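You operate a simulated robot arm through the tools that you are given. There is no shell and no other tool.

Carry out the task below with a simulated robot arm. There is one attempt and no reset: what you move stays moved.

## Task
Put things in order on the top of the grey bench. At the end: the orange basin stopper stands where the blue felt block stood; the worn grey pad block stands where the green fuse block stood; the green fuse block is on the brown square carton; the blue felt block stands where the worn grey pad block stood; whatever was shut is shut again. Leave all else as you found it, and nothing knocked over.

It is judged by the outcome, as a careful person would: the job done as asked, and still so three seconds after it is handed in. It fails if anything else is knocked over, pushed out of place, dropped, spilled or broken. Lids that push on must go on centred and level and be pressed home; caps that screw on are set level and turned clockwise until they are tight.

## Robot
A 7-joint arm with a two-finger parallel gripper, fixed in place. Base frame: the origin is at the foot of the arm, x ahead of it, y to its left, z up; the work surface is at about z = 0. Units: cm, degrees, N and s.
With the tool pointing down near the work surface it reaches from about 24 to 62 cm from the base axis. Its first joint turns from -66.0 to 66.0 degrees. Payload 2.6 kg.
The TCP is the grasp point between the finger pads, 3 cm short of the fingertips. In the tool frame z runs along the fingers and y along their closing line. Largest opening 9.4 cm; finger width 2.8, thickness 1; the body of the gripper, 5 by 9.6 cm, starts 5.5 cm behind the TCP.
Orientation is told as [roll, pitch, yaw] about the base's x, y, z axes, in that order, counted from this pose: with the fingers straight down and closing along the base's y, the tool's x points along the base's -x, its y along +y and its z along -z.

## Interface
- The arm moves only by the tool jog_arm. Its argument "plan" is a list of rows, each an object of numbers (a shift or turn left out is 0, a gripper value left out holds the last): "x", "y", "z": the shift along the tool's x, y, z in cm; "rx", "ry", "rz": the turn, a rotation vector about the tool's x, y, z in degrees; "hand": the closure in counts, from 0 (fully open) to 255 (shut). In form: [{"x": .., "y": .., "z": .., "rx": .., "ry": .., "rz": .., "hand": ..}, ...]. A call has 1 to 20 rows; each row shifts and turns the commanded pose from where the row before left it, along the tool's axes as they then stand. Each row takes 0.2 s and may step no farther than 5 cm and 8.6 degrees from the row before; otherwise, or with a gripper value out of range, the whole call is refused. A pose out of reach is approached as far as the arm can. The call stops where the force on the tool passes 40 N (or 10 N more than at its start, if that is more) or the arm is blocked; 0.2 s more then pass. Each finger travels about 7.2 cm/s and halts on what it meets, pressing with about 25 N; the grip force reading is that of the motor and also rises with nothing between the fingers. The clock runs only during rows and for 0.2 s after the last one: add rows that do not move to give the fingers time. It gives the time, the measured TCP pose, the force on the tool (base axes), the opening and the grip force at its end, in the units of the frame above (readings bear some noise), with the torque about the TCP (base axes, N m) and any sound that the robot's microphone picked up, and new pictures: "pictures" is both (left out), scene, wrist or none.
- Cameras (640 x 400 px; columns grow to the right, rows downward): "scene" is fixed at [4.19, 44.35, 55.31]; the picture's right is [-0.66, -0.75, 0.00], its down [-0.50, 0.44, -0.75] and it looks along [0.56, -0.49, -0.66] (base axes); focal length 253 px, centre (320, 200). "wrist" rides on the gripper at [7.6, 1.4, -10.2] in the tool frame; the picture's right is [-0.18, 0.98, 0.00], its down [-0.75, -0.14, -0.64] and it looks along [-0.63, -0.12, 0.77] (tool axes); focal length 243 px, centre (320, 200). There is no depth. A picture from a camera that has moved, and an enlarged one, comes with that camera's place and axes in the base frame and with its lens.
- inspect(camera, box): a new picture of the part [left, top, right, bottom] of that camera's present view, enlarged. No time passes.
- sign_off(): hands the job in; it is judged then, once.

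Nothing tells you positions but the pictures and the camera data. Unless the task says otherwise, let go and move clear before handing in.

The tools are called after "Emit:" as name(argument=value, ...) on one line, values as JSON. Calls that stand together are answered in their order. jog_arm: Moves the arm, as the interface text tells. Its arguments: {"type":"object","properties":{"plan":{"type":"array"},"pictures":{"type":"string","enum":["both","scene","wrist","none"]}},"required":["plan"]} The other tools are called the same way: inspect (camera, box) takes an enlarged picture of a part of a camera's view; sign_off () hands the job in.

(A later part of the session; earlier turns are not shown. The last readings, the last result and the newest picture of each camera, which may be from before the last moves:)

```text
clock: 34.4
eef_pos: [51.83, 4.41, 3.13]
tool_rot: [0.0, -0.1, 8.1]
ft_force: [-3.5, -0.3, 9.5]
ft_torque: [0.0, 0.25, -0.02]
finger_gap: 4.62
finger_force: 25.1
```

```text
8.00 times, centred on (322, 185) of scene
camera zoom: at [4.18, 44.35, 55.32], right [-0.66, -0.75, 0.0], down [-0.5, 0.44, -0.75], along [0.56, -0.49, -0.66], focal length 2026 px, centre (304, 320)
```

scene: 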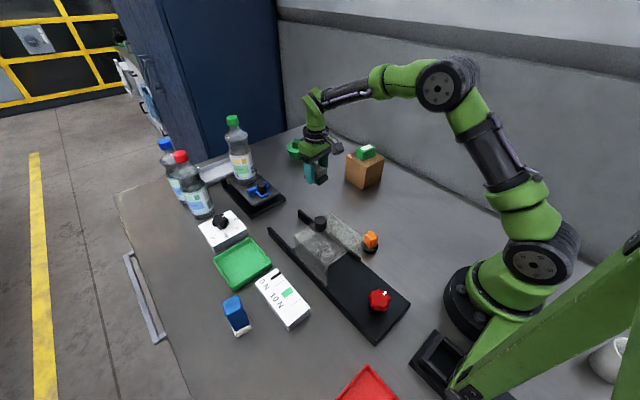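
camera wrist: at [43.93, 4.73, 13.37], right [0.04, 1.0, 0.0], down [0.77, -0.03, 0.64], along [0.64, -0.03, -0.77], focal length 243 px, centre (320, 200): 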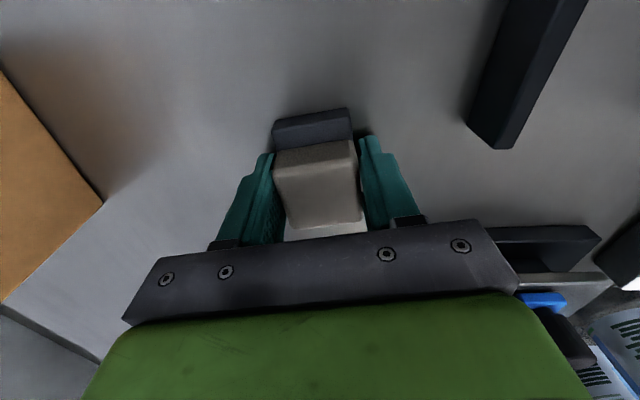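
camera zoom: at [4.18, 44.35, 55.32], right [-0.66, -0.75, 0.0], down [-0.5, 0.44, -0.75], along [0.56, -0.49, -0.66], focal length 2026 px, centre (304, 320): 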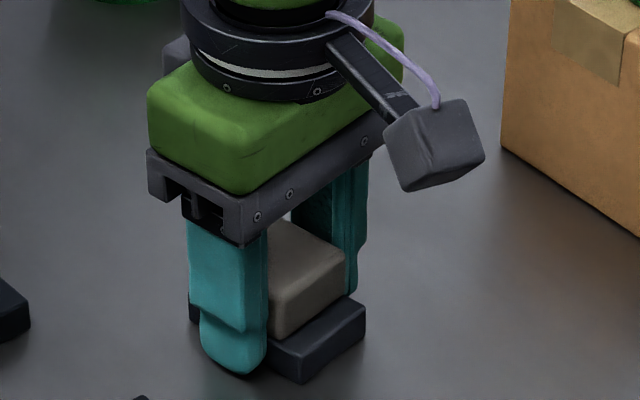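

It's on the bench (9.5 N). I'll ease off, release, and rise clear.

Emit:
jog_arm(plan=[{"z": -0.08}, {"hand": 125}, {"hand": 110}, {"hand": 90}, {"hand": 70}, {}, {"z": -1}, {"z": -2}, {"z": -4}, {"z": -5}, {"z": -3}, {}])

Emit:
inspect(camera="wrist", box=[260, 50, 388, 130])

Emit:
inspect(camera="scene", box=[280, 130, 400, 210])

```text
clock: 37.0
eef_pos: [51.8, 4.34, 18.17]
tool_rot: [0.0, 0.0, 8.2]
ft_force: [-0.5, 0.6, -0.1]
ft_torque: [0.05, -0.01, 0.0]
finger_gap: 6.82
finger_force: 0.0
camera wrist: at [44.01, 4.72, 28.45], right [0.04, 1.0, 0.0], down [0.77, -0.03, 0.64], along [0.64, -0.03, -0.77], focal length 243 px, centre (320, 200)
```

scene: 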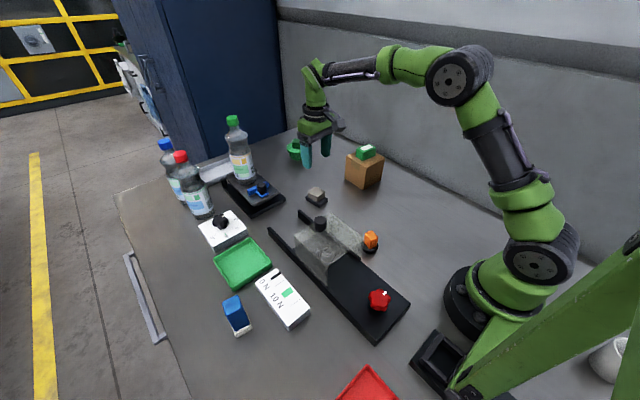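
wrist: 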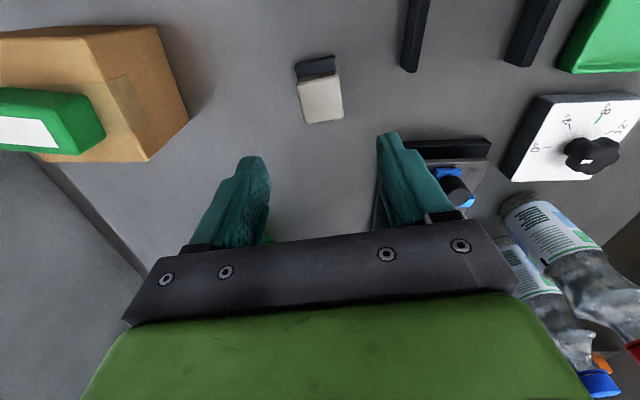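

```text
5.00 times, centred on (324, 90) of wrist
camera zoom: at [44.01, 4.72, 28.45], right [0.04, 1.0, 0.0], down [0.77, -0.03, 0.64], along [0.64, -0.03, -0.77], focal length 1213 px, centre (300, 750)
```

zoom: 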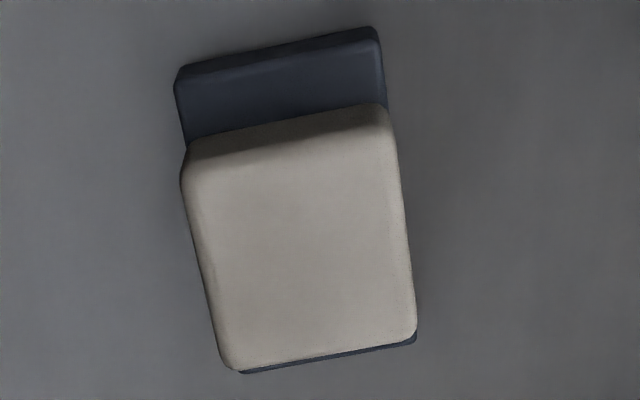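

```text
5.00 times, centred on (340, 170) of scene
camera zoom: at [4.19, 44.35, 55.31], right [-0.66, -0.75, 0.0], down [-0.5, 0.44, -0.75], along [0.56, -0.49, -0.66], focal length 1266 px, centre (220, 350)
```

zoom: 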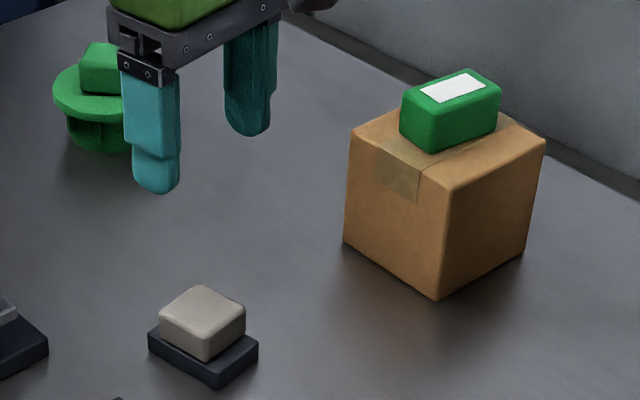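

The grey pad block stands at about (51.8, 4.4), where the green one stood. Next is the blue block, so I'll travel high across to it.

Emit:
jog_arm(plan=[{"rz": 8.2, "hand": 0}, {"z": -4}, {"x": 2.48, "y": 3.91, "z": -0.2}, {"x": 2.48, "y": 3.91, "z": -0.2}, {"x": 2.48, "y": 3.91, "z": -0.2}, {"x": 2.48, "y": 3.91, "z": -0.2}, {"x": 2.48, "y": 3.91, "z": -0.2}, {"x": 2.48, "y": 3.91, "z": -0.2}, {"x": 2.48, "y": 3.91, "z": -0.2}, {"x": 2.48, "y": 3.91, "z": -0.2}, {"x": 2.48, "y": 3.91, "z": -0.2}, {}])

```text
clock: 39.6
eef_pos: [29.45, 39.6, 23.82]
tool_rot: [0.0, 0.0, -0.1]
ft_force: [0.2, 0.0, 0.6]
ft_torque: [0.0, -0.01, 0.03]
finger_gap: 9.41
finger_force: 0.1
camera wrist: at [21.73, 41.07, 34.03], right [0.19, 0.98, 0.0], down [0.75, -0.14, 0.64], along [0.63, -0.12, -0.77], focal length 243 px, centre (320, 200)
```

scene: 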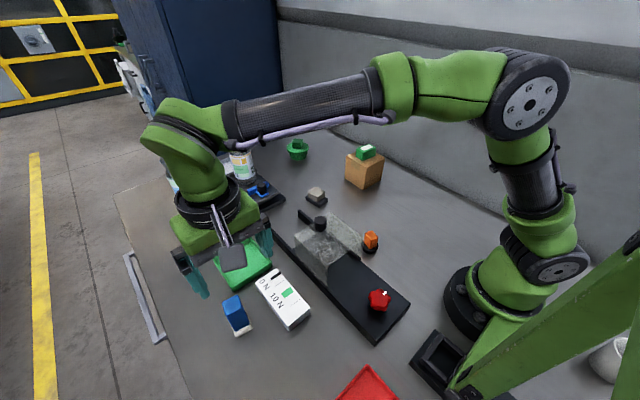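
wrist: 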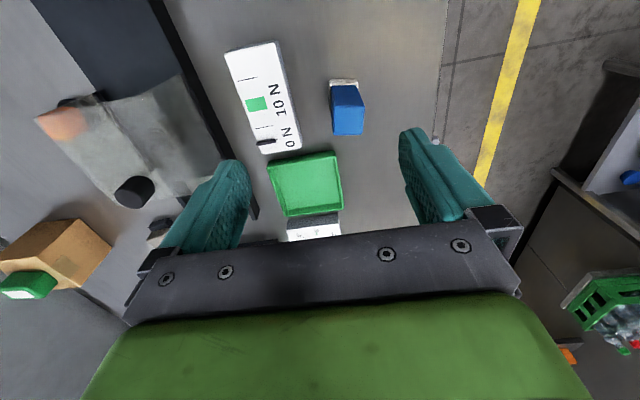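

Emit:
inspect(camera="wrist", box=[300, 60, 396, 150])

Emit:
inspect(camera="scene", box=[200, 280, 280, 350])

Emit:
inspect(camera="wrist", box=[20, 60, 260, 240])

```text
4.44 times, centred on (348, 105) of wrist
camera zoom: at [21.73, 41.07, 34.03], right [0.19, 0.98, 0.0], down [0.75, -0.14, 0.64], along [0.63, -0.12, -0.77], focal length 1078 px, centre (196, 622)
```

zoom: 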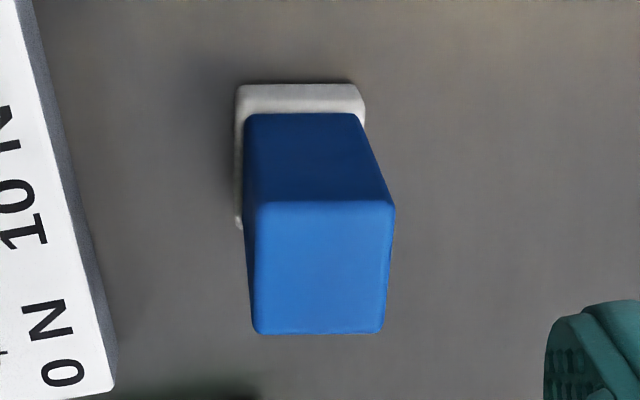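

```text
5.71 times, centred on (240, 315) of scene
camera zoom: at [4.19, 44.35, 55.31], right [-0.66, -0.75, 0.0], down [-0.5, 0.44, -0.75], along [0.56, -0.49, -0.66], focal length 1447 px, centre (777, -457)
```

zoom: 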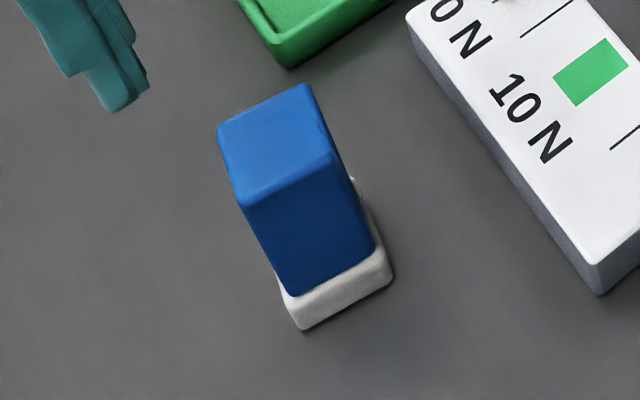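

```text
2.22 times, centred on (140, 150) of wrist
camera zoom: at [21.73, 41.07, 34.03], right [0.19, 0.98, 0.0], down [0.75, -0.14, 0.64], along [0.63, -0.12, -0.77], focal length 539 px, centre (720, 311)
```

zoom: 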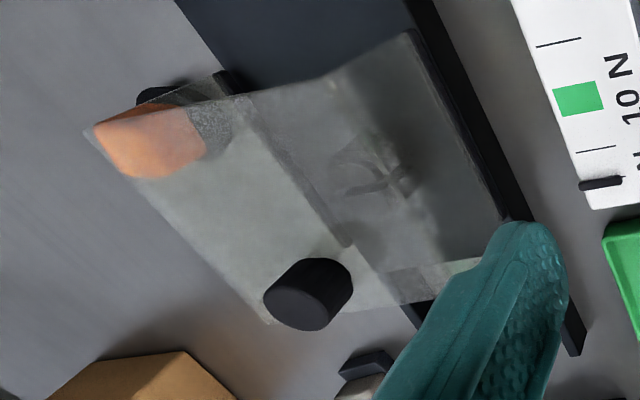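

The blue block is about 3 x 3 cm and 9.2 cm tall on a slightly wider white base, centred near (32.05, 42.15) and turned about -10°. I'll line up over it and check before going down.

Emit:
jog_arm(plan=[{"x": -1.3, "y": 1.3, "z": 3, "hand": 60}, {"x": -1.3, "y": 1.25, "z": 3}, {"rz": 5.1}, {"rz": 5.1}, {"z": 3}, {}])

Emit:
inspect(camera="wrist", box=[240, 80, 400, 200])

Emit:
inspect(camera="scene", box=[180, 240, 290, 350])

```text
clock: 41.0
eef_pos: [31.91, 42.07, 15.1]
tool_rot: [0.0, 0.0, -10.3]
ft_force: [-0.3, -0.1, 0.0]
ft_torque: [0.01, 0.01, -0.02]
finger_gap: 7.18
finger_force: 0.0
camera wrist: at [24.72, 44.89, 25.25], right [0.36, 0.93, 0.0], down [0.72, -0.27, 0.64], along [0.6, -0.23, -0.77], focal length 243 px, centre (320, 200)
```

scene: 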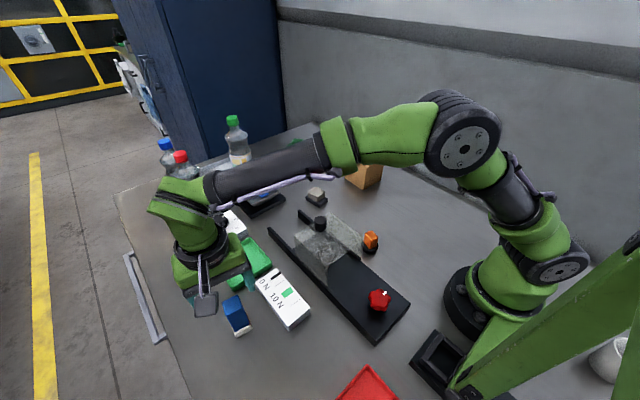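
wrist: 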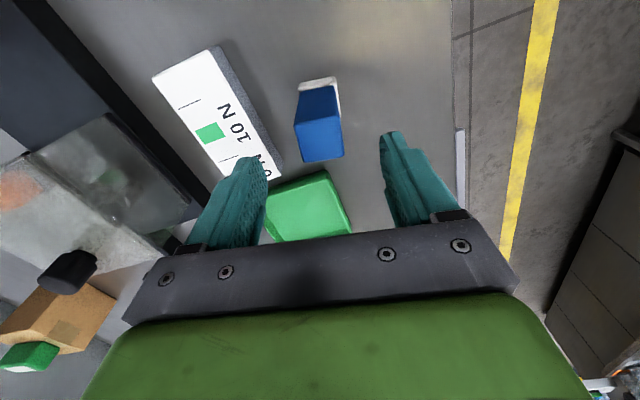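

```text
3.33 times, centred on (320, 140) of wrist
camera zoom: at [24.72, 44.89, 25.25], right [0.36, 0.93, 0.0], down [0.72, -0.27, 0.64], along [0.6, -0.23, -0.77], focal length 809 px, centre (320, 400)
```

zoom: 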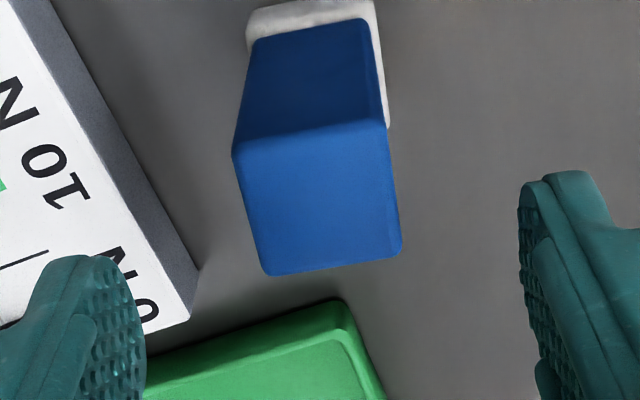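

```text
3.64 times, centred on (235, 295) of scene
camera zoom: at [4.19, 44.35, 55.31], right [-0.66, -0.75, 0.0], down [-0.5, 0.44, -0.75], along [0.56, -0.49, -0.66], focal length 921 px, centre (629, -146)
```

zoom: 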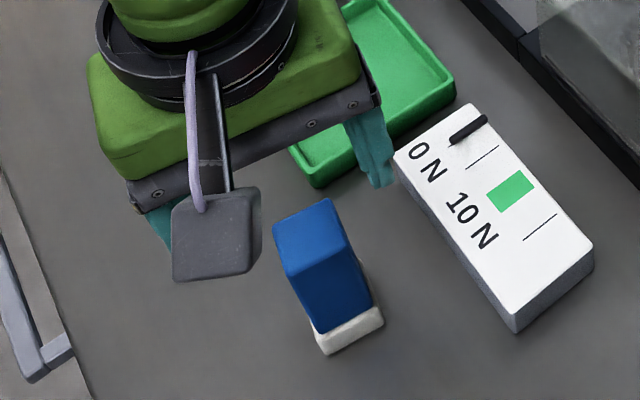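

My second fix is (32.1, 42.1), so I'll shift 0.2 cm. I'll narrow the fingers to about 5.5 cm, since the white scale box is near the left finger, and go down around the block.

Emit:
jog_arm(plan=[{"x": -0.22, "y": 0.05, "hand": 105}, {}, {"z": 2}, {"z": 2}, {}])

Emit:
inspect(camera="wrist", box=[240, 80, 400, 200])

```text
clock: 42.2
eef_pos: [32.24, 42.05, 11.11]
tool_rot: [0.1, 0.0, -10.2]
ft_force: [0.2, -1.1, 0.7]
ft_torque: [0.01, -0.03, -0.02]
finger_gap: 5.53
finger_force: 0.1
camera wrist: at [24.97, 44.88, 21.35], right [0.36, 0.93, 0.0], down [0.72, -0.27, 0.64], along [0.6, -0.23, -0.77], focal length 243 px, centre (320, 200)
```

scene: 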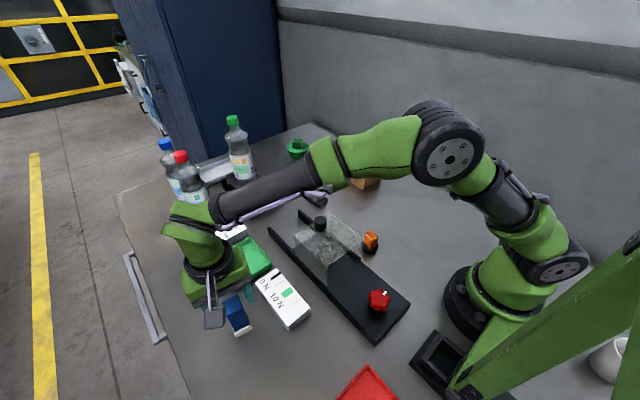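
wrist: 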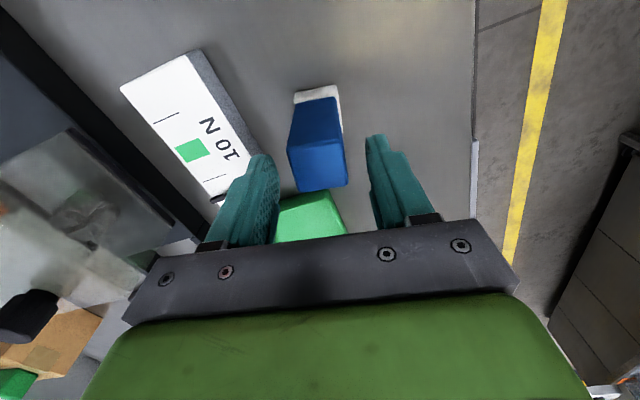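

```text
3.33 times, centred on (320, 140) of wrist
camera zoom: at [24.97, 44.88, 21.35], right [0.36, 0.93, 0.0], down [0.72, -0.27, 0.64], along [0.6, -0.23, -0.77], focal length 809 px, centre (320, 400)
```

zoom: 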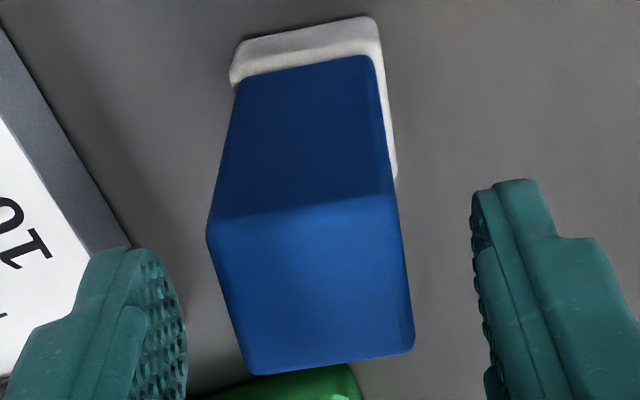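

The block is centred between the fingers. I'll go down to mid-height and close.

Emit:
jog_arm(plan=[{"z": 2}, {"z": 2}, {"z": 2}, {}, {"hand": 150}, {"hand": 255}, {}, {}, {}, {}])

Emit:
inspect(camera="wrist", box=[220, 80, 420, 220])

Emit:
inspect(camera="scene", box=[170, 230, 300, 350])

```text
clock: 44.4
eef_pos: [32.05, 42.23, 4.96]
tool_rot: [0.1, 0.0, -10.2]
ft_force: [0.3, 0.0, 1.3]
ft_torque: [0.01, -0.04, 0.0]
finger_gap: 3.59
finger_force: 24.8
camera wrist: at [24.95, 45.02, 15.26], right [0.36, 0.93, 0.0], down [0.72, -0.27, 0.64], along [0.6, -0.23, -0.77], focal length 243 px, centre (320, 200)
```

scene: 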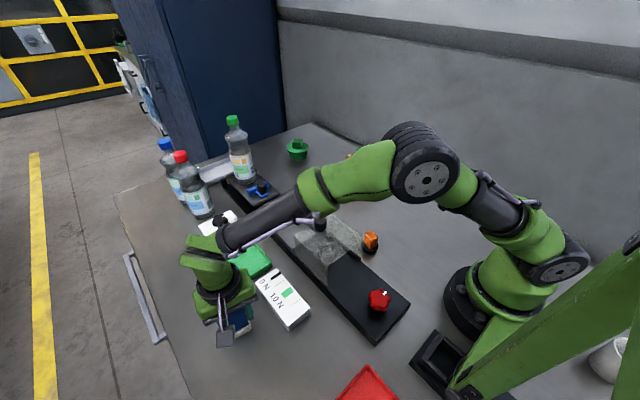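
wrist: 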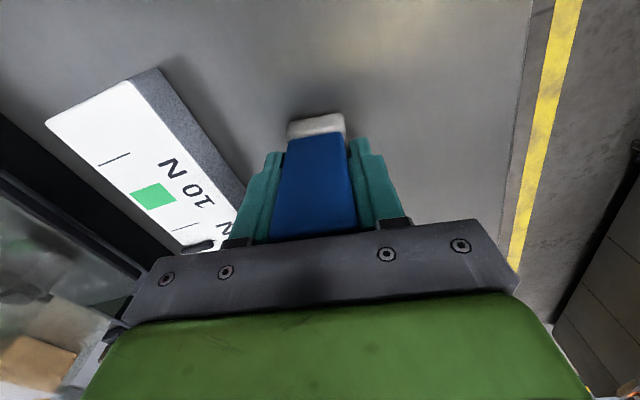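

```text
2.86 times, centred on (320, 150) of wrist
camera zoom: at [24.95, 45.02, 15.26], right [0.36, 0.93, 0.0], down [0.72, -0.27, 0.64], along [0.6, -0.23, -0.77], focal length 693 px, centre (320, 343)
```

zoom: 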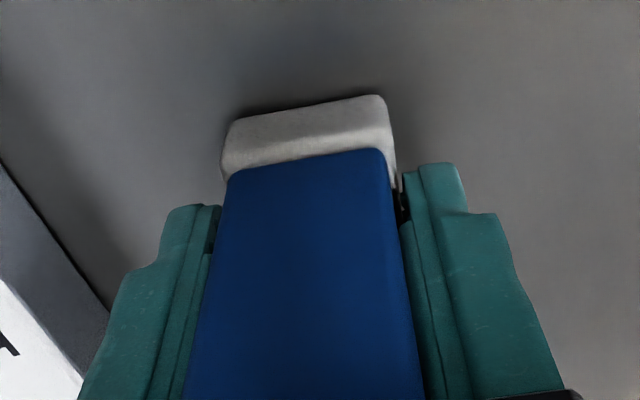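

```text
3.33 times, centred on (235, 290) of scene
camera zoom: at [4.19, 44.35, 55.31], right [-0.66, -0.75, 0.0], down [-0.5, 0.44, -0.75], along [0.56, -0.49, -0.66], focal length 844 px, centre (603, -100)
```

zoom: 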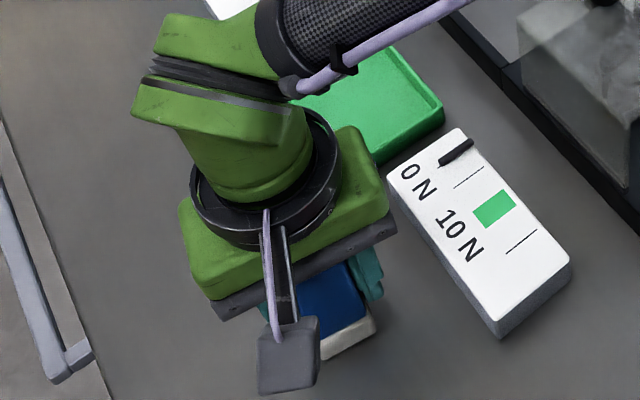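

The block is gripped (gap 3.6 cm). I'll lift it slowly and check that it comes away whole, white base included.

Emit:
jog_arm(plan=[{"z": -0.3}, {"z": -0.4}, {"z": -0.6}, {"z": -0.7}, {"z": -0.8}], pictures="wrist")

Emit:
inspect(camera="wrist", box=[220, 80, 420, 220])

Emit:
inspect(camera="scene", box=[170, 230, 300, 350])

```text
clock: 45.6
eef_pos: [32.36, 42.11, 7.84]
tool_rot: [0.0, 0.0, -10.2]
ft_force: [0.9, -0.5, -0.3]
ft_torque: [0.03, -0.02, 0.02]
finger_gap: 3.57
finger_force: 25.1
camera wrist: at [25.02, 44.89, 18.03], right [0.36, 0.93, 0.0], down [0.72, -0.27, 0.64], along [0.6, -0.23, -0.77], focal length 243 px, centre (320, 200)
```

wrist: 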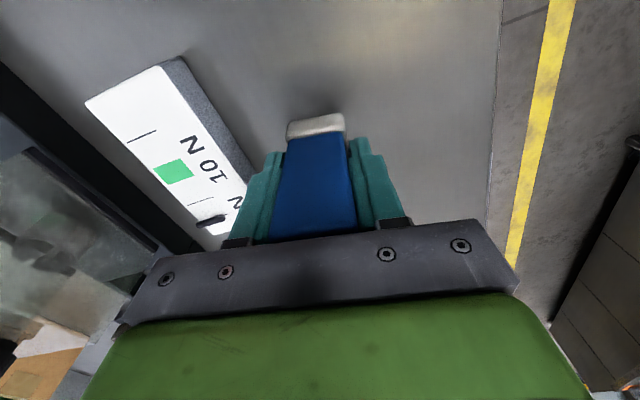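

```text
2.86 times, centred on (320, 150) of wrist
camera zoom: at [25.02, 44.89, 18.03], right [0.36, 0.93, 0.0], down [0.72, -0.27, 0.64], along [0.6, -0.23, -0.77], focal length 693 px, centre (320, 343)
```

zoom: 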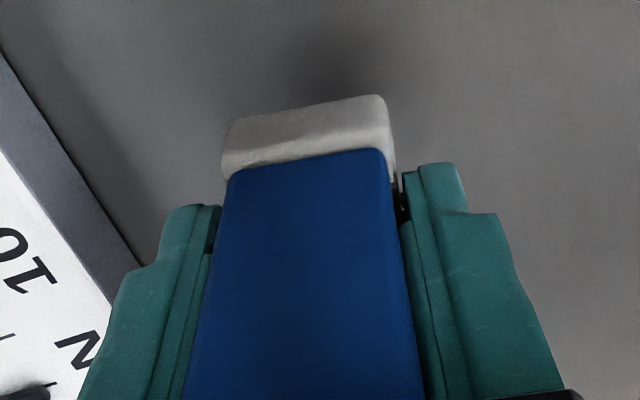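

```text
3.33 times, centred on (235, 290) of scene
camera zoom: at [4.19, 44.35, 55.31], right [-0.66, -0.75, 0.0], down [-0.5, 0.44, -0.75], along [0.56, -0.49, -0.66], focal length 844 px, centre (603, -100)
```

zoom: 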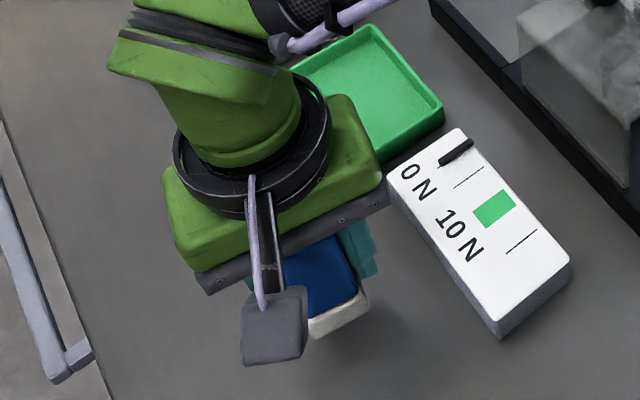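

The whole block is held. I'll raise it high enough to clear everything on the bench.

Emit:
jog_arm(plan=[{"z": -0.8}, {"z": -1.2}, {"z": -1.4}, {"z": -1.4}, {"z": -1.4}, {"z": -1.4}, {"z": -1.4}, {"z": -1.4}, {"z": -1.0}, {"z": -0.7}, {}])

```text
clock: 48.0
eef_pos: [32.25, 42.17, 19.98]
tool_rot: [0.0, 0.0, -10.2]
ft_force: [-0.8, -0.5, -0.6]
ft_torque: [0.02, 0.03, 0.04]
finger_gap: 3.57
finger_force: 25.0
camera wrist: at [24.95, 44.95, 30.07], right [0.36, 0.93, 0.0], down [0.72, -0.27, 0.64], along [0.6, -0.23, -0.77], focal length 243 px, centre (320, 200)
```

scene: 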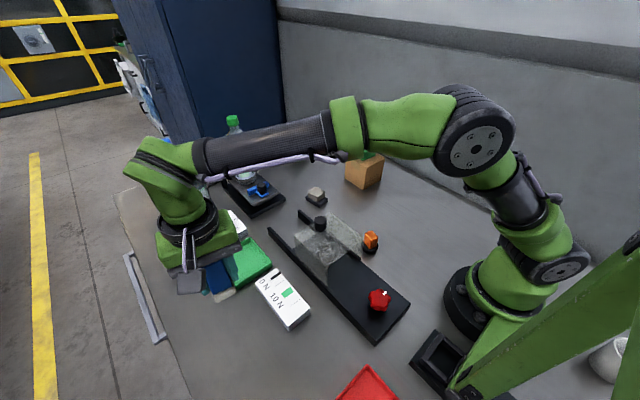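
wrist: 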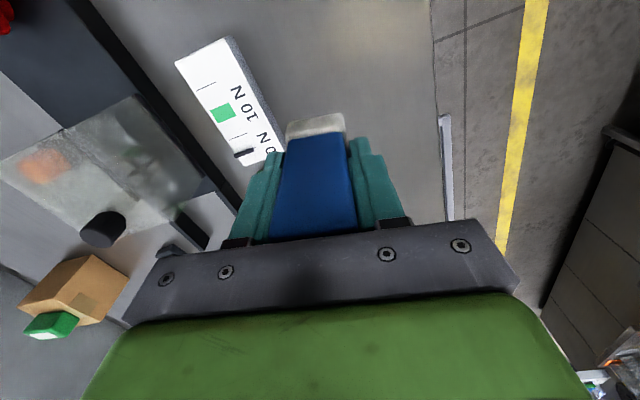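

Now I'll carry it high across to the grey pad's old spot at (38.0, -1.8). This is the first part of the move.

Emit:
jog_arm(plan=[{"x": -0.184, "y": -0.571}, {"x": -0.306, "y": -0.952}, {"x": -0.49, "y": -1.523}, {"x": -0.49, "y": -1.523}, {"x": -0.49, "y": -1.523}, {"x": -0.49, "y": -1.523}, {"x": -0.49, "y": -1.523}, {"x": -0.49, "y": -1.523}, {"x": -0.49, "y": -1.523}, {"x": -0.49, "y": -1.523}, {"x": -0.49, "y": -1.523}, {"x": -0.49, "y": -1.523}, {"x": -0.49, "y": -1.523}, {"x": -0.49, "y": -1.523}, {"x": -0.49, "y": -1.523}, {"x": -0.49, "y": -1.523}, {"x": -0.306, "y": -0.952}, {"x": -0.184, "y": -0.571}, {}])

```text
clock: 52.0
eef_pos: [35.63, 16.69, 19.82]
tool_rot: [0.0, 0.0, -10.1]
ft_force: [-0.2, 0.2, -1.1]
ft_torque: [-0.03, 0.04, -0.03]
finger_gap: 3.6
finger_force: 25.7
camera wrist: at [28.41, 19.52, 30.1], right [0.36, 0.93, 0.0], down [0.72, -0.27, 0.64], along [0.6, -0.23, -0.77], focal length 243 px, centre (320, 200)
```

scene: 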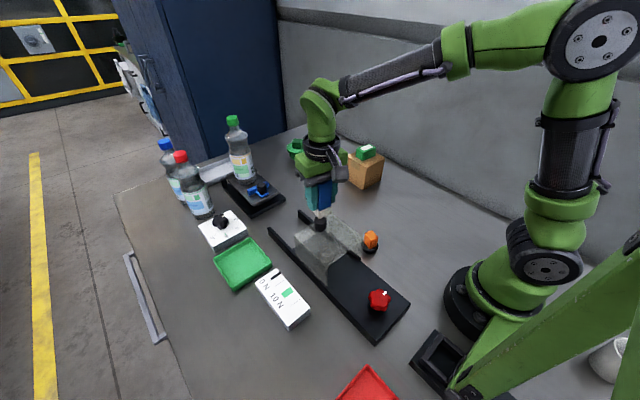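
wrist: 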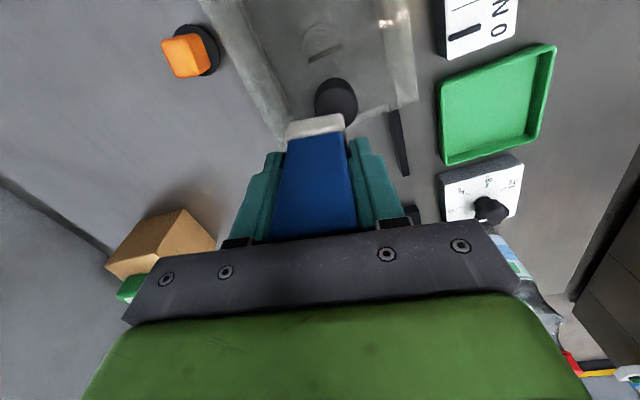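

It's well clear of the cover. I'll finish the carry to the target.

Emit:
jog_arm(plan=[{"x": -0.181, "y": -0.572}, {"x": -0.3, "y": -0.953}, {"x": -0.482, "y": -1.525}, {"x": -0.482, "y": -1.525}, {"x": -0.482, "y": -1.525}, {"x": -0.482, "y": -1.525}, {"x": -0.482, "y": -1.525}, {"x": -0.482, "y": -1.525}, {"x": -0.482, "y": -1.525}, {"x": -0.482, "y": -1.525}, {"x": -0.482, "y": -1.525}, {"x": -0.3, "y": -0.953}, {"x": -0.271, "y": -0.858}, {"x": -0.223, "y": -0.705}, {}, {}])

```text
clock: 55.4
eef_pos: [38.1, -1.64, 19.83]
tool_rot: [0.0, 0.0, -10.3]
ft_force: [-0.7, 0.2, -0.7]
ft_torque: [0.02, 0.04, -0.01]
finger_gap: 3.58
finger_force: 24.8
camera wrist: at [30.83, 1.17, 30.03], right [0.36, 0.93, 0.0], down [0.72, -0.27, 0.64], along [0.6, -0.23, -0.77], focal length 243 px, centre (320, 200)
```

scene: 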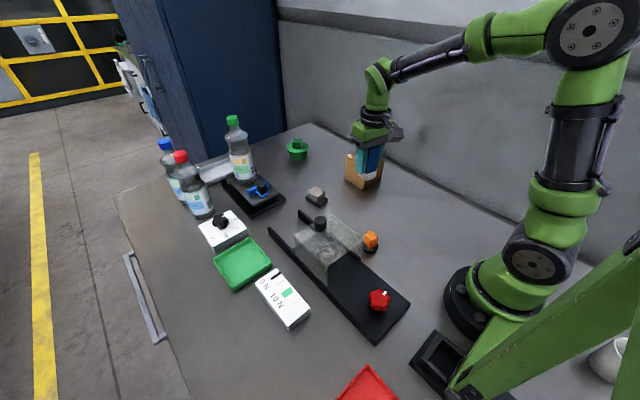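
wrist: 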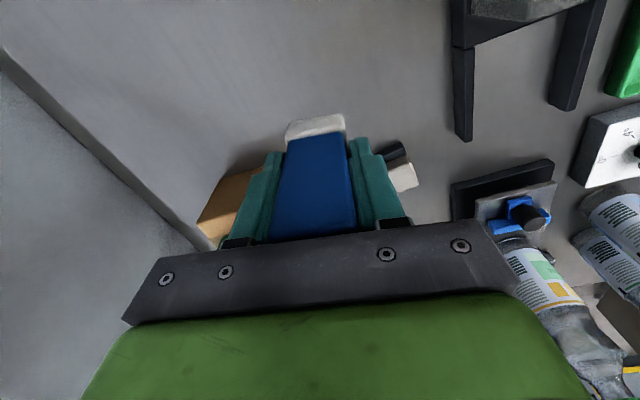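

It's over the target. I'll lower it close to the bench.

Emit:
jog_arm(plan=[{"y": -0.1, "z": 0.7}, {"z": 1.2}, {"z": 1.5}, {"z": 1.5}, {"z": 1.5}, {"z": 1.5}, {"z": 1.5}, {"z": 1.5}, {"z": 1.2}, {"z": 0.9}, {"z": 0.7}, {"z": 0.5}, {}, {}], pictures="wrist")

Emit:
inspect(camera="scene", box=[330, 150, 410, 230])

```text
clock: 58.4
eef_pos: [37.96, -1.66, 5.63]
tool_rot: [0.0, 0.1, -10.2]
ft_force: [0.2, -0.2, -1.0]
ft_torque: [0.0, -0.01, 0.01]
finger_gap: 3.57
finger_force: 25.2
camera wrist: at [30.76, 1.12, 15.85], right [0.36, 0.93, 0.0], down [0.72, -0.27, 0.64], along [0.6, -0.23, -0.77], focal length 243 px, centre (320, 200)
```

wrist: 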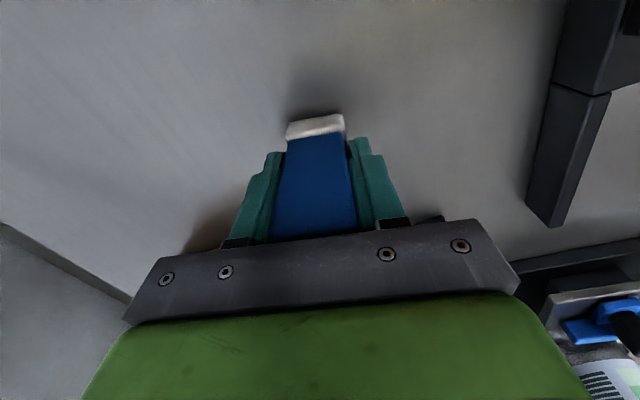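

```text
5.00 times, centred on (370, 190) of scene
camera zoom: at [4.19, 44.35, 55.31], right [-0.66, -0.75, 0.0], down [-0.5, 0.44, -0.75], along [0.56, -0.49, -0.66], focal length 1266 px, centre (70, 250)
```

zoom: 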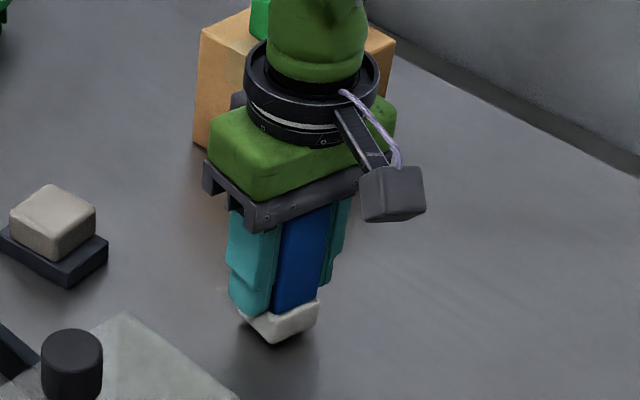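

Emit:
jog_arm(plan=[{"z": 0.2}, {"z": 0.2}, {"z": 0.1}, {}], pictures="none")

```text
clock: 59.4
eef_pos: [38.09, -1.68, 5.1]
tool_rot: [-0.1, 0.0, -10.3]
ft_force: [-0.1, 0.5, -0.4]
ft_torque: [0.01, 0.02, 0.01]
finger_gap: 3.58
finger_force: 25.2
```

Emit:
jog_arm(plan=[{"z": 0.1}, {}], pictures="none")

```text
clock: 60.0
eef_pos: [37.97, -1.77, 4.98]
tool_rot: [0.0, 0.0, -10.4]
ft_force: [-0.5, -0.2, -0.6]
ft_torque: [0.0, -0.02, -0.01]
finger_gap: 3.58
finger_force: 24.6
```

Emit:
jog_arm(plan=[{"z": 0.1}, {}], pictures="none")

```text
clock: 60.6
eef_pos: [38.06, -1.72, 5.09]
tool_rot: [0.0, 0.0, -10.3]
ft_force: [-0.7, 0.1, 1.4]
ft_torque: [-0.03, 0.02, 0.0]
finger_gap: 3.59
finger_force: 25.3
```

Emit:
jog_arm(plan=[{"z": 0.08}, {}], pictures="wrist")

Emit:
inspect(camera="scene", box=[330, 150, 410, 230])

```text
clock: 61.2
eef_pos: [37.99, -1.74, 5.0]
tool_rot: [0.0, -0.1, -10.2]
ft_force: [-6.7, 1.8, 17.3]
ft_torque: [0.04, 0.29, -0.03]
finger_gap: 3.58
finger_force: 24.8
camera wrist: at [30.83, 1.05, 15.19], right [0.36, 0.93, 0.0], down [0.72, -0.27, 0.64], along [0.6, -0.23, -0.77], focal length 243 px, centre (320, 200)
```

wrist: 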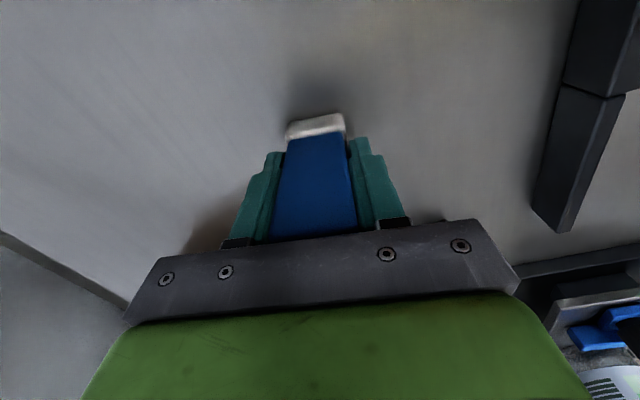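

```text
5.00 times, centred on (370, 190) of scene
camera zoom: at [4.18, 44.35, 55.32], right [-0.66, -0.75, 0.0], down [-0.5, 0.44, -0.75], along [0.56, -0.49, -0.66], focal length 1266 px, centre (70, 250)
```

zoom: 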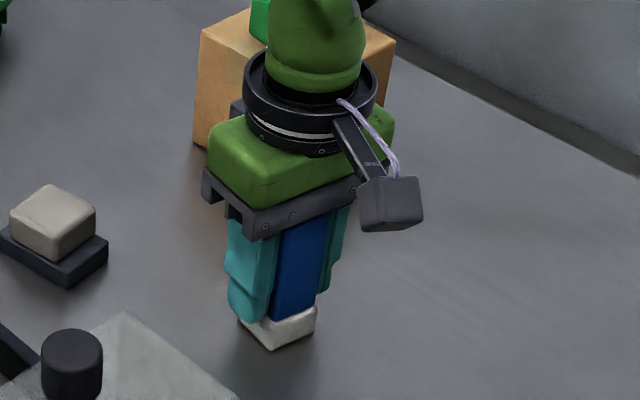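

The block is pressing on the bench (17 N). I'll back off 0.12 cm, then release and rise straight up.

Emit:
jog_arm(plan=[{"z": -0.12}, {"hand": 155}, {"hand": 140}, {"hand": 120}, {"hand": 100}, {}, {"z": -1}, {"z": -2}, {"z": -3}, {"z": -4}, {"z": -4}, {}])

Emit:
inspect(camera="scene", box=[330, 150, 410, 230])

Emit:
inspect(camera="wrist", box=[260, 50, 388, 150])

```text
clock: 63.8
eef_pos: [38.16, -1.89, 19.07]
tool_rot: [0.1, 0.1, -10.1]
ft_force: [-0.7, 0.1, -1.1]
ft_torque: [-0.02, -0.02, 0.0]
finger_gap: 5.72
finger_force: 0.1
camera wrist: at [30.91, 0.94, 29.39], right [0.36, 0.93, 0.0], down [0.72, -0.27, 0.64], along [0.6, -0.23, -0.77], focal length 243 px, centre (320, 200)
```

scene: 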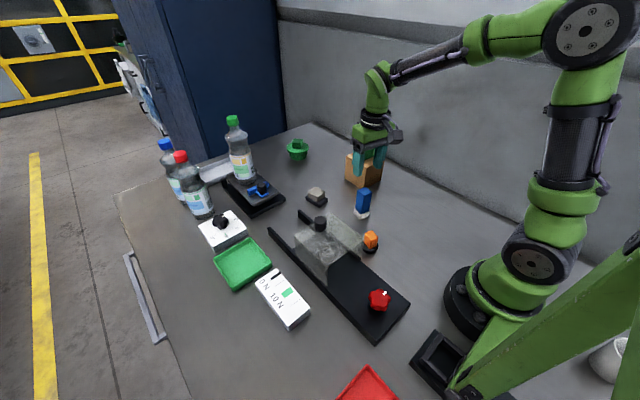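
wrist: 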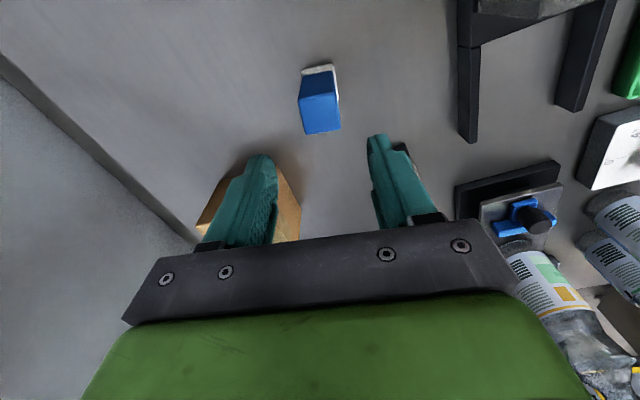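

```text
5.00 times, centred on (370, 190) of scene
camera zoom: at [4.19, 44.35, 55.31], right [-0.66, -0.75, 0.0], down [-0.5, 0.44, -0.75], along [0.56, -0.49, -0.66], focal length 1266 px, centre (70, 250)
```

zoom: 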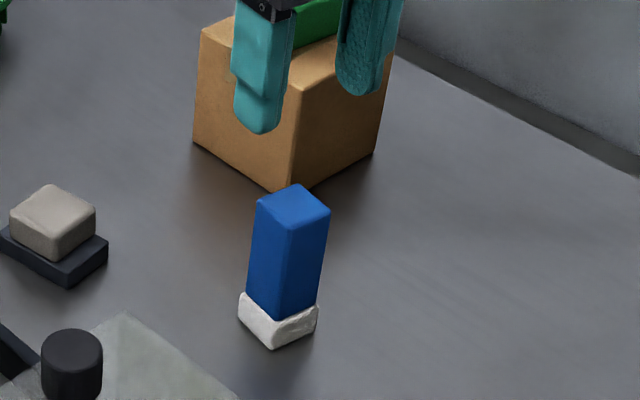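

```text
4.00 times, centred on (324, 100) of wrist
camera zoom: at [30.91, 0.94, 29.39], right [0.36, 0.93, 0.0], down [0.72, -0.27, 0.64], along [0.6, -0.23, -0.77], focal length 970 px, centre (304, 600)
```

zoom: 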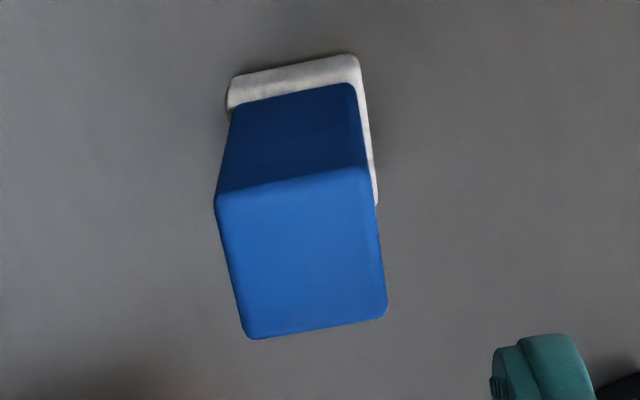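

The blue block stands upright at (38, -1.8). Last is the orange stopper, so I'll move over it for a close look.

Emit:
jog_arm(plan=[{"rz": -5.1}, {"rz": -5.1}, {"x": 3, "y": 2.2, "hand": 0}, {"x": 3, "y": 2.2}, {"x": 3, "y": 2.2}, {"x": 1.2, "y": 1.0, "z": 1.5}, {}])

Emit:
inspect(camera="wrist", box=[240, 40, 400, 140])

Emit:
inspect(camera="scene", box=[320, 210, 416, 290])

```text
clock: 65.4
eef_pos: [27.9, 5.92, 17.4]
tool_rot: [0.0, 0.0, 0.0]
ft_force: [0.2, -0.9, 0.4]
ft_torque: [0.0, 0.0, 0.04]
finger_gap: 9.38
finger_force: 0.1
camera wrist: at [20.23, 7.35, 27.63], right [0.18, 0.98, 0.0], down [0.75, -0.14, 0.64], along [0.63, -0.12, -0.77], focal length 243 px, centre (320, 200)
```

scene: 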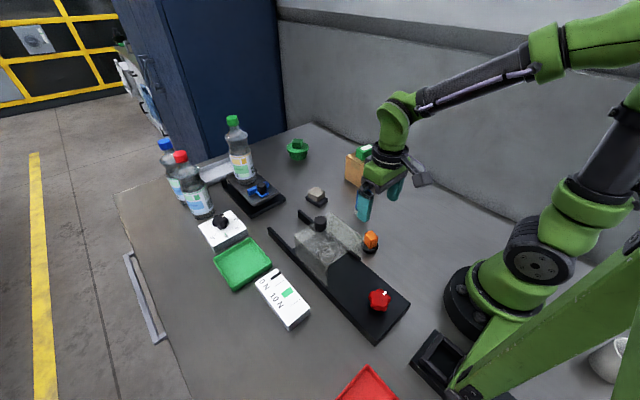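
wrist: 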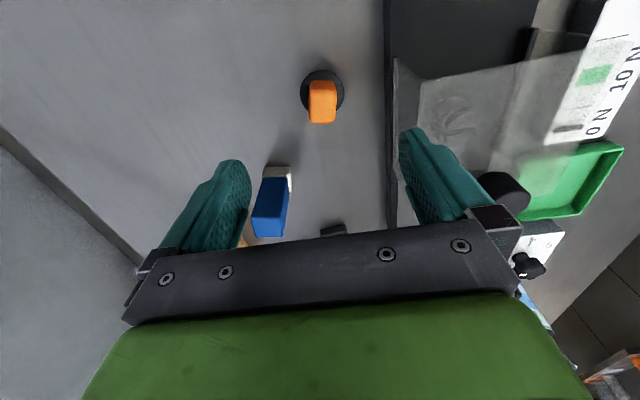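

```text
4.00 times, centred on (320, 90) of wrist
camera zoom: at [20.23, 7.35, 27.63], right [0.18, 0.98, 0.0], down [0.75, -0.14, 0.64], along [0.63, -0.12, -0.77], focal length 970 px, centre (320, 640)
```

zoom: 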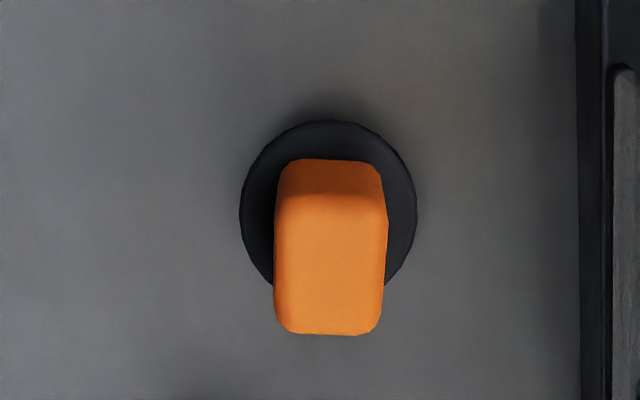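

```text
5.00 times, centred on (368, 250) of scene
camera zoom: at [4.19, 44.35, 55.31], right [-0.66, -0.75, 0.0], down [-0.5, 0.44, -0.75], along [0.56, -0.49, -0.66], focal length 1266 px, centre (80, -50)
```

zoom: 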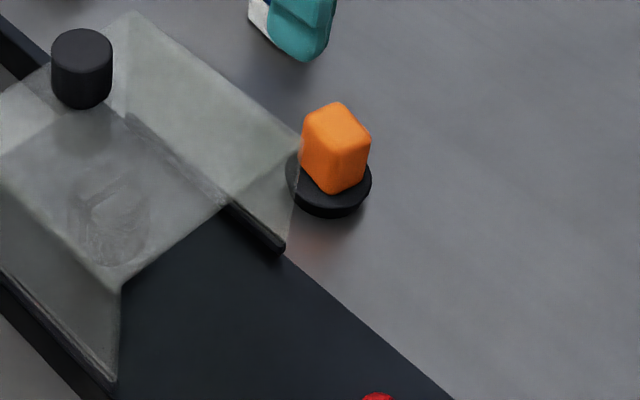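

The orange stopper has a disc about 4.7 cm across, with a handle about 2.5 x 3 x 4 cm, near (27.8, 6.1). The clear hood is only about 3.5 cm beyond it at y≈11.3. I'll turn the gripper about 90° so the wide gripper body runs parallel to the hood, with the camera on the far side.

Emit:
jog_arm(plan=[{"rz": -7.9}, {"rz": -7.9}, {"rz": -7.9}, {"rz": -7.9}, {"rz": -7.9}, {"rz": -7.9}, {"rz": -7.9}, {"rz": -7.9}, {"rz": -7.9}, {"rz": -7.9}, {}, {}])

Emit:
inspect(camera="wrist", box=[240, 40, 400, 140])

```text
clock: 68.0
eef_pos: [27.86, 5.91, 17.46]
tool_rot: [0.0, 0.1, 79.0]
ft_force: [0.2, 0.6, 0.8]
ft_torque: [0.0, -0.01, -0.02]
finger_gap: 9.41
finger_force: 0.2
camera wrist: at [24.96, -1.3, 27.71], right [-0.93, 0.37, 0.0], down [0.28, 0.71, 0.64], along [0.24, 0.6, -0.77], focal length 243 px, centre (320, 200)
```

scene: 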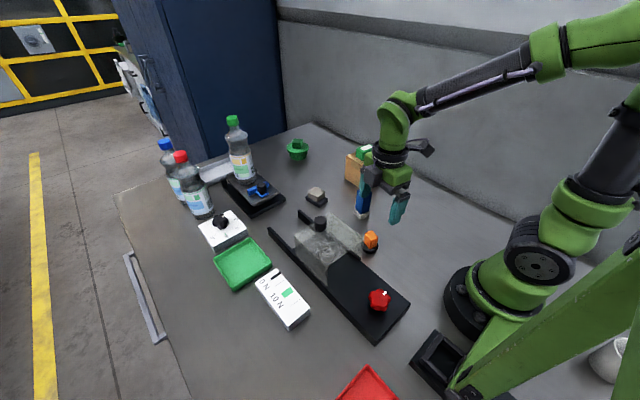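
wrist: 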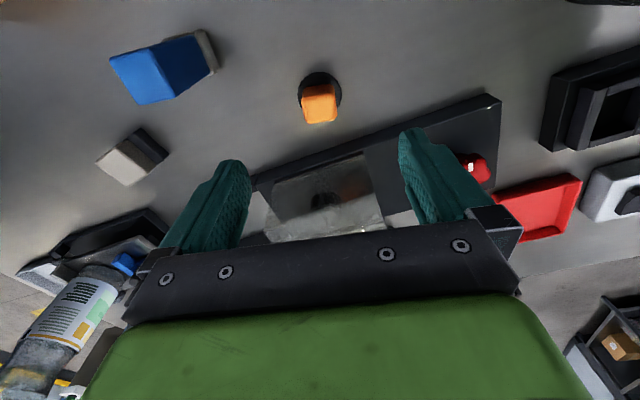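

```text
4.00 times, centred on (320, 90) of wrist
camera zoom: at [24.96, -1.3, 27.71], right [-0.93, 0.37, 0.0], down [0.28, 0.71, 0.64], along [0.24, 0.6, -0.77], focal length 970 px, centre (320, 640)
```

zoom: 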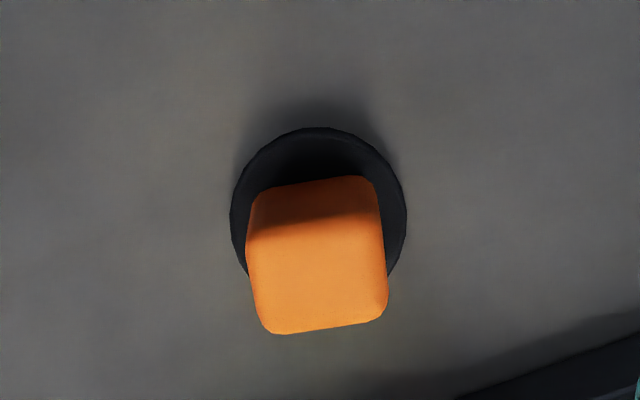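

Both views agree: the stopper is centred at (27.85, 6.1), its handle top is about 4.7 cm high, and the gripper is aligned with it. I'll descend in stages.

Emit:
jog_arm(plan=[{"x": -0.19, "y": 0.04, "hand": 90}, {"z": 4}, {"z": 4}, {}])

Emit:
inspect(camera="wrist", box=[220, 80, 420, 220])

Emit:
inspect(camera="scene", box=[320, 190, 420, 270])

```text
clock: 69.0
eef_pos: [27.89, 6.2, 9.48]
tool_rot: [0.0, 0.0, 79.0]
ft_force: [0.9, 0.4, -0.5]
ft_torque: [0.01, -0.02, -0.02]
finger_gap: 6.06
finger_force: 0.2
camera wrist: at [24.97, -1.05, 19.59], right [-0.93, 0.37, 0.0], down [0.28, 0.71, 0.64], along [0.24, 0.6, -0.77], focal length 243 px, centre (320, 200)
```

scene: 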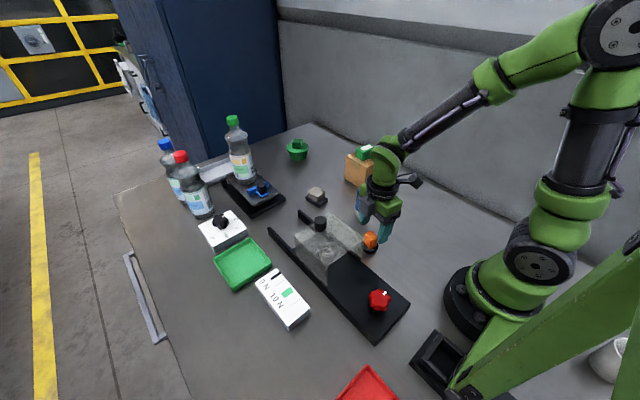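
wrist: 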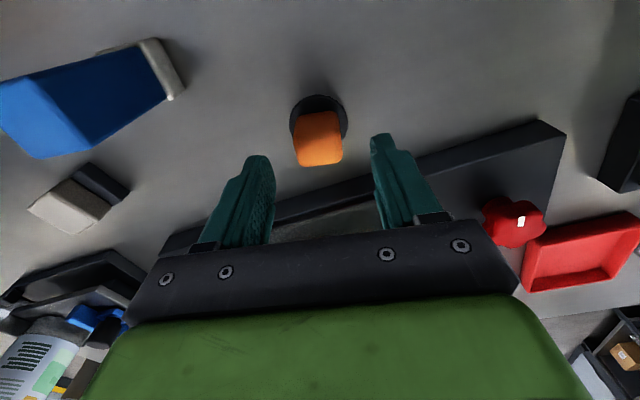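

```text
2.86 times, centred on (320, 150) of wrist
camera zoom: at [24.97, -1.05, 19.59], right [-0.93, 0.37, 0.0], down [0.28, 0.71, 0.64], along [0.24, 0.6, -0.77], focal length 693 px, centre (320, 343)
```

zoom: 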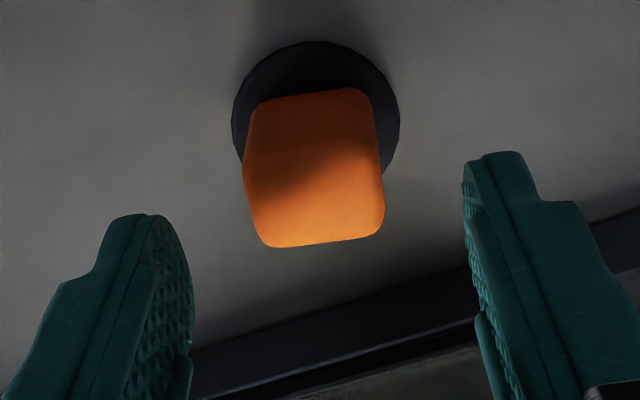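

```text
5.00 times, centred on (370, 230) of scene
camera zoom: at [4.19, 44.35, 55.31], right [-0.66, -0.75, 0.0], down [-0.5, 0.44, -0.75], along [0.56, -0.49, -0.66], focal length 1266 px, centre (70, 50)
```

zoom: 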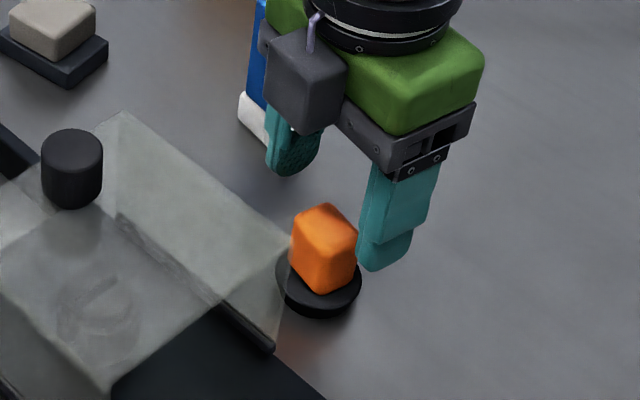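

The fingers straddle the handle correctly. Before going lower I'll check how close the gripper's parts are to the hood and the blue block.

Emit:
inspect(camera="scene", box=[300, 140, 460, 260])

```text
3.33 times, centred on (380, 200) of scene
camera zoom: at [4.19, 44.35, 55.31], right [-0.66, -0.75, 0.0], down [-0.5, 0.44, -0.75], along [0.56, -0.49, -0.66], focal length 844 px, centre (120, 200)
```

zoom: 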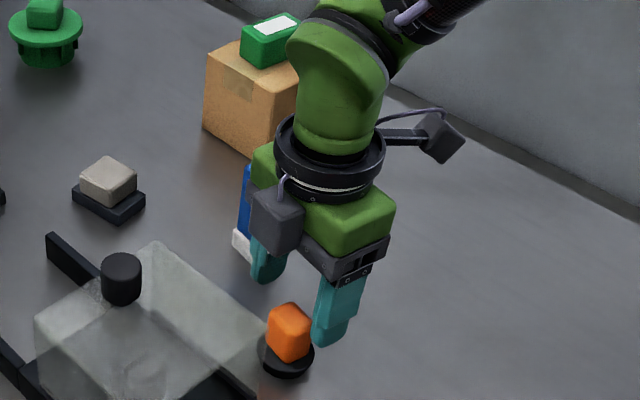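

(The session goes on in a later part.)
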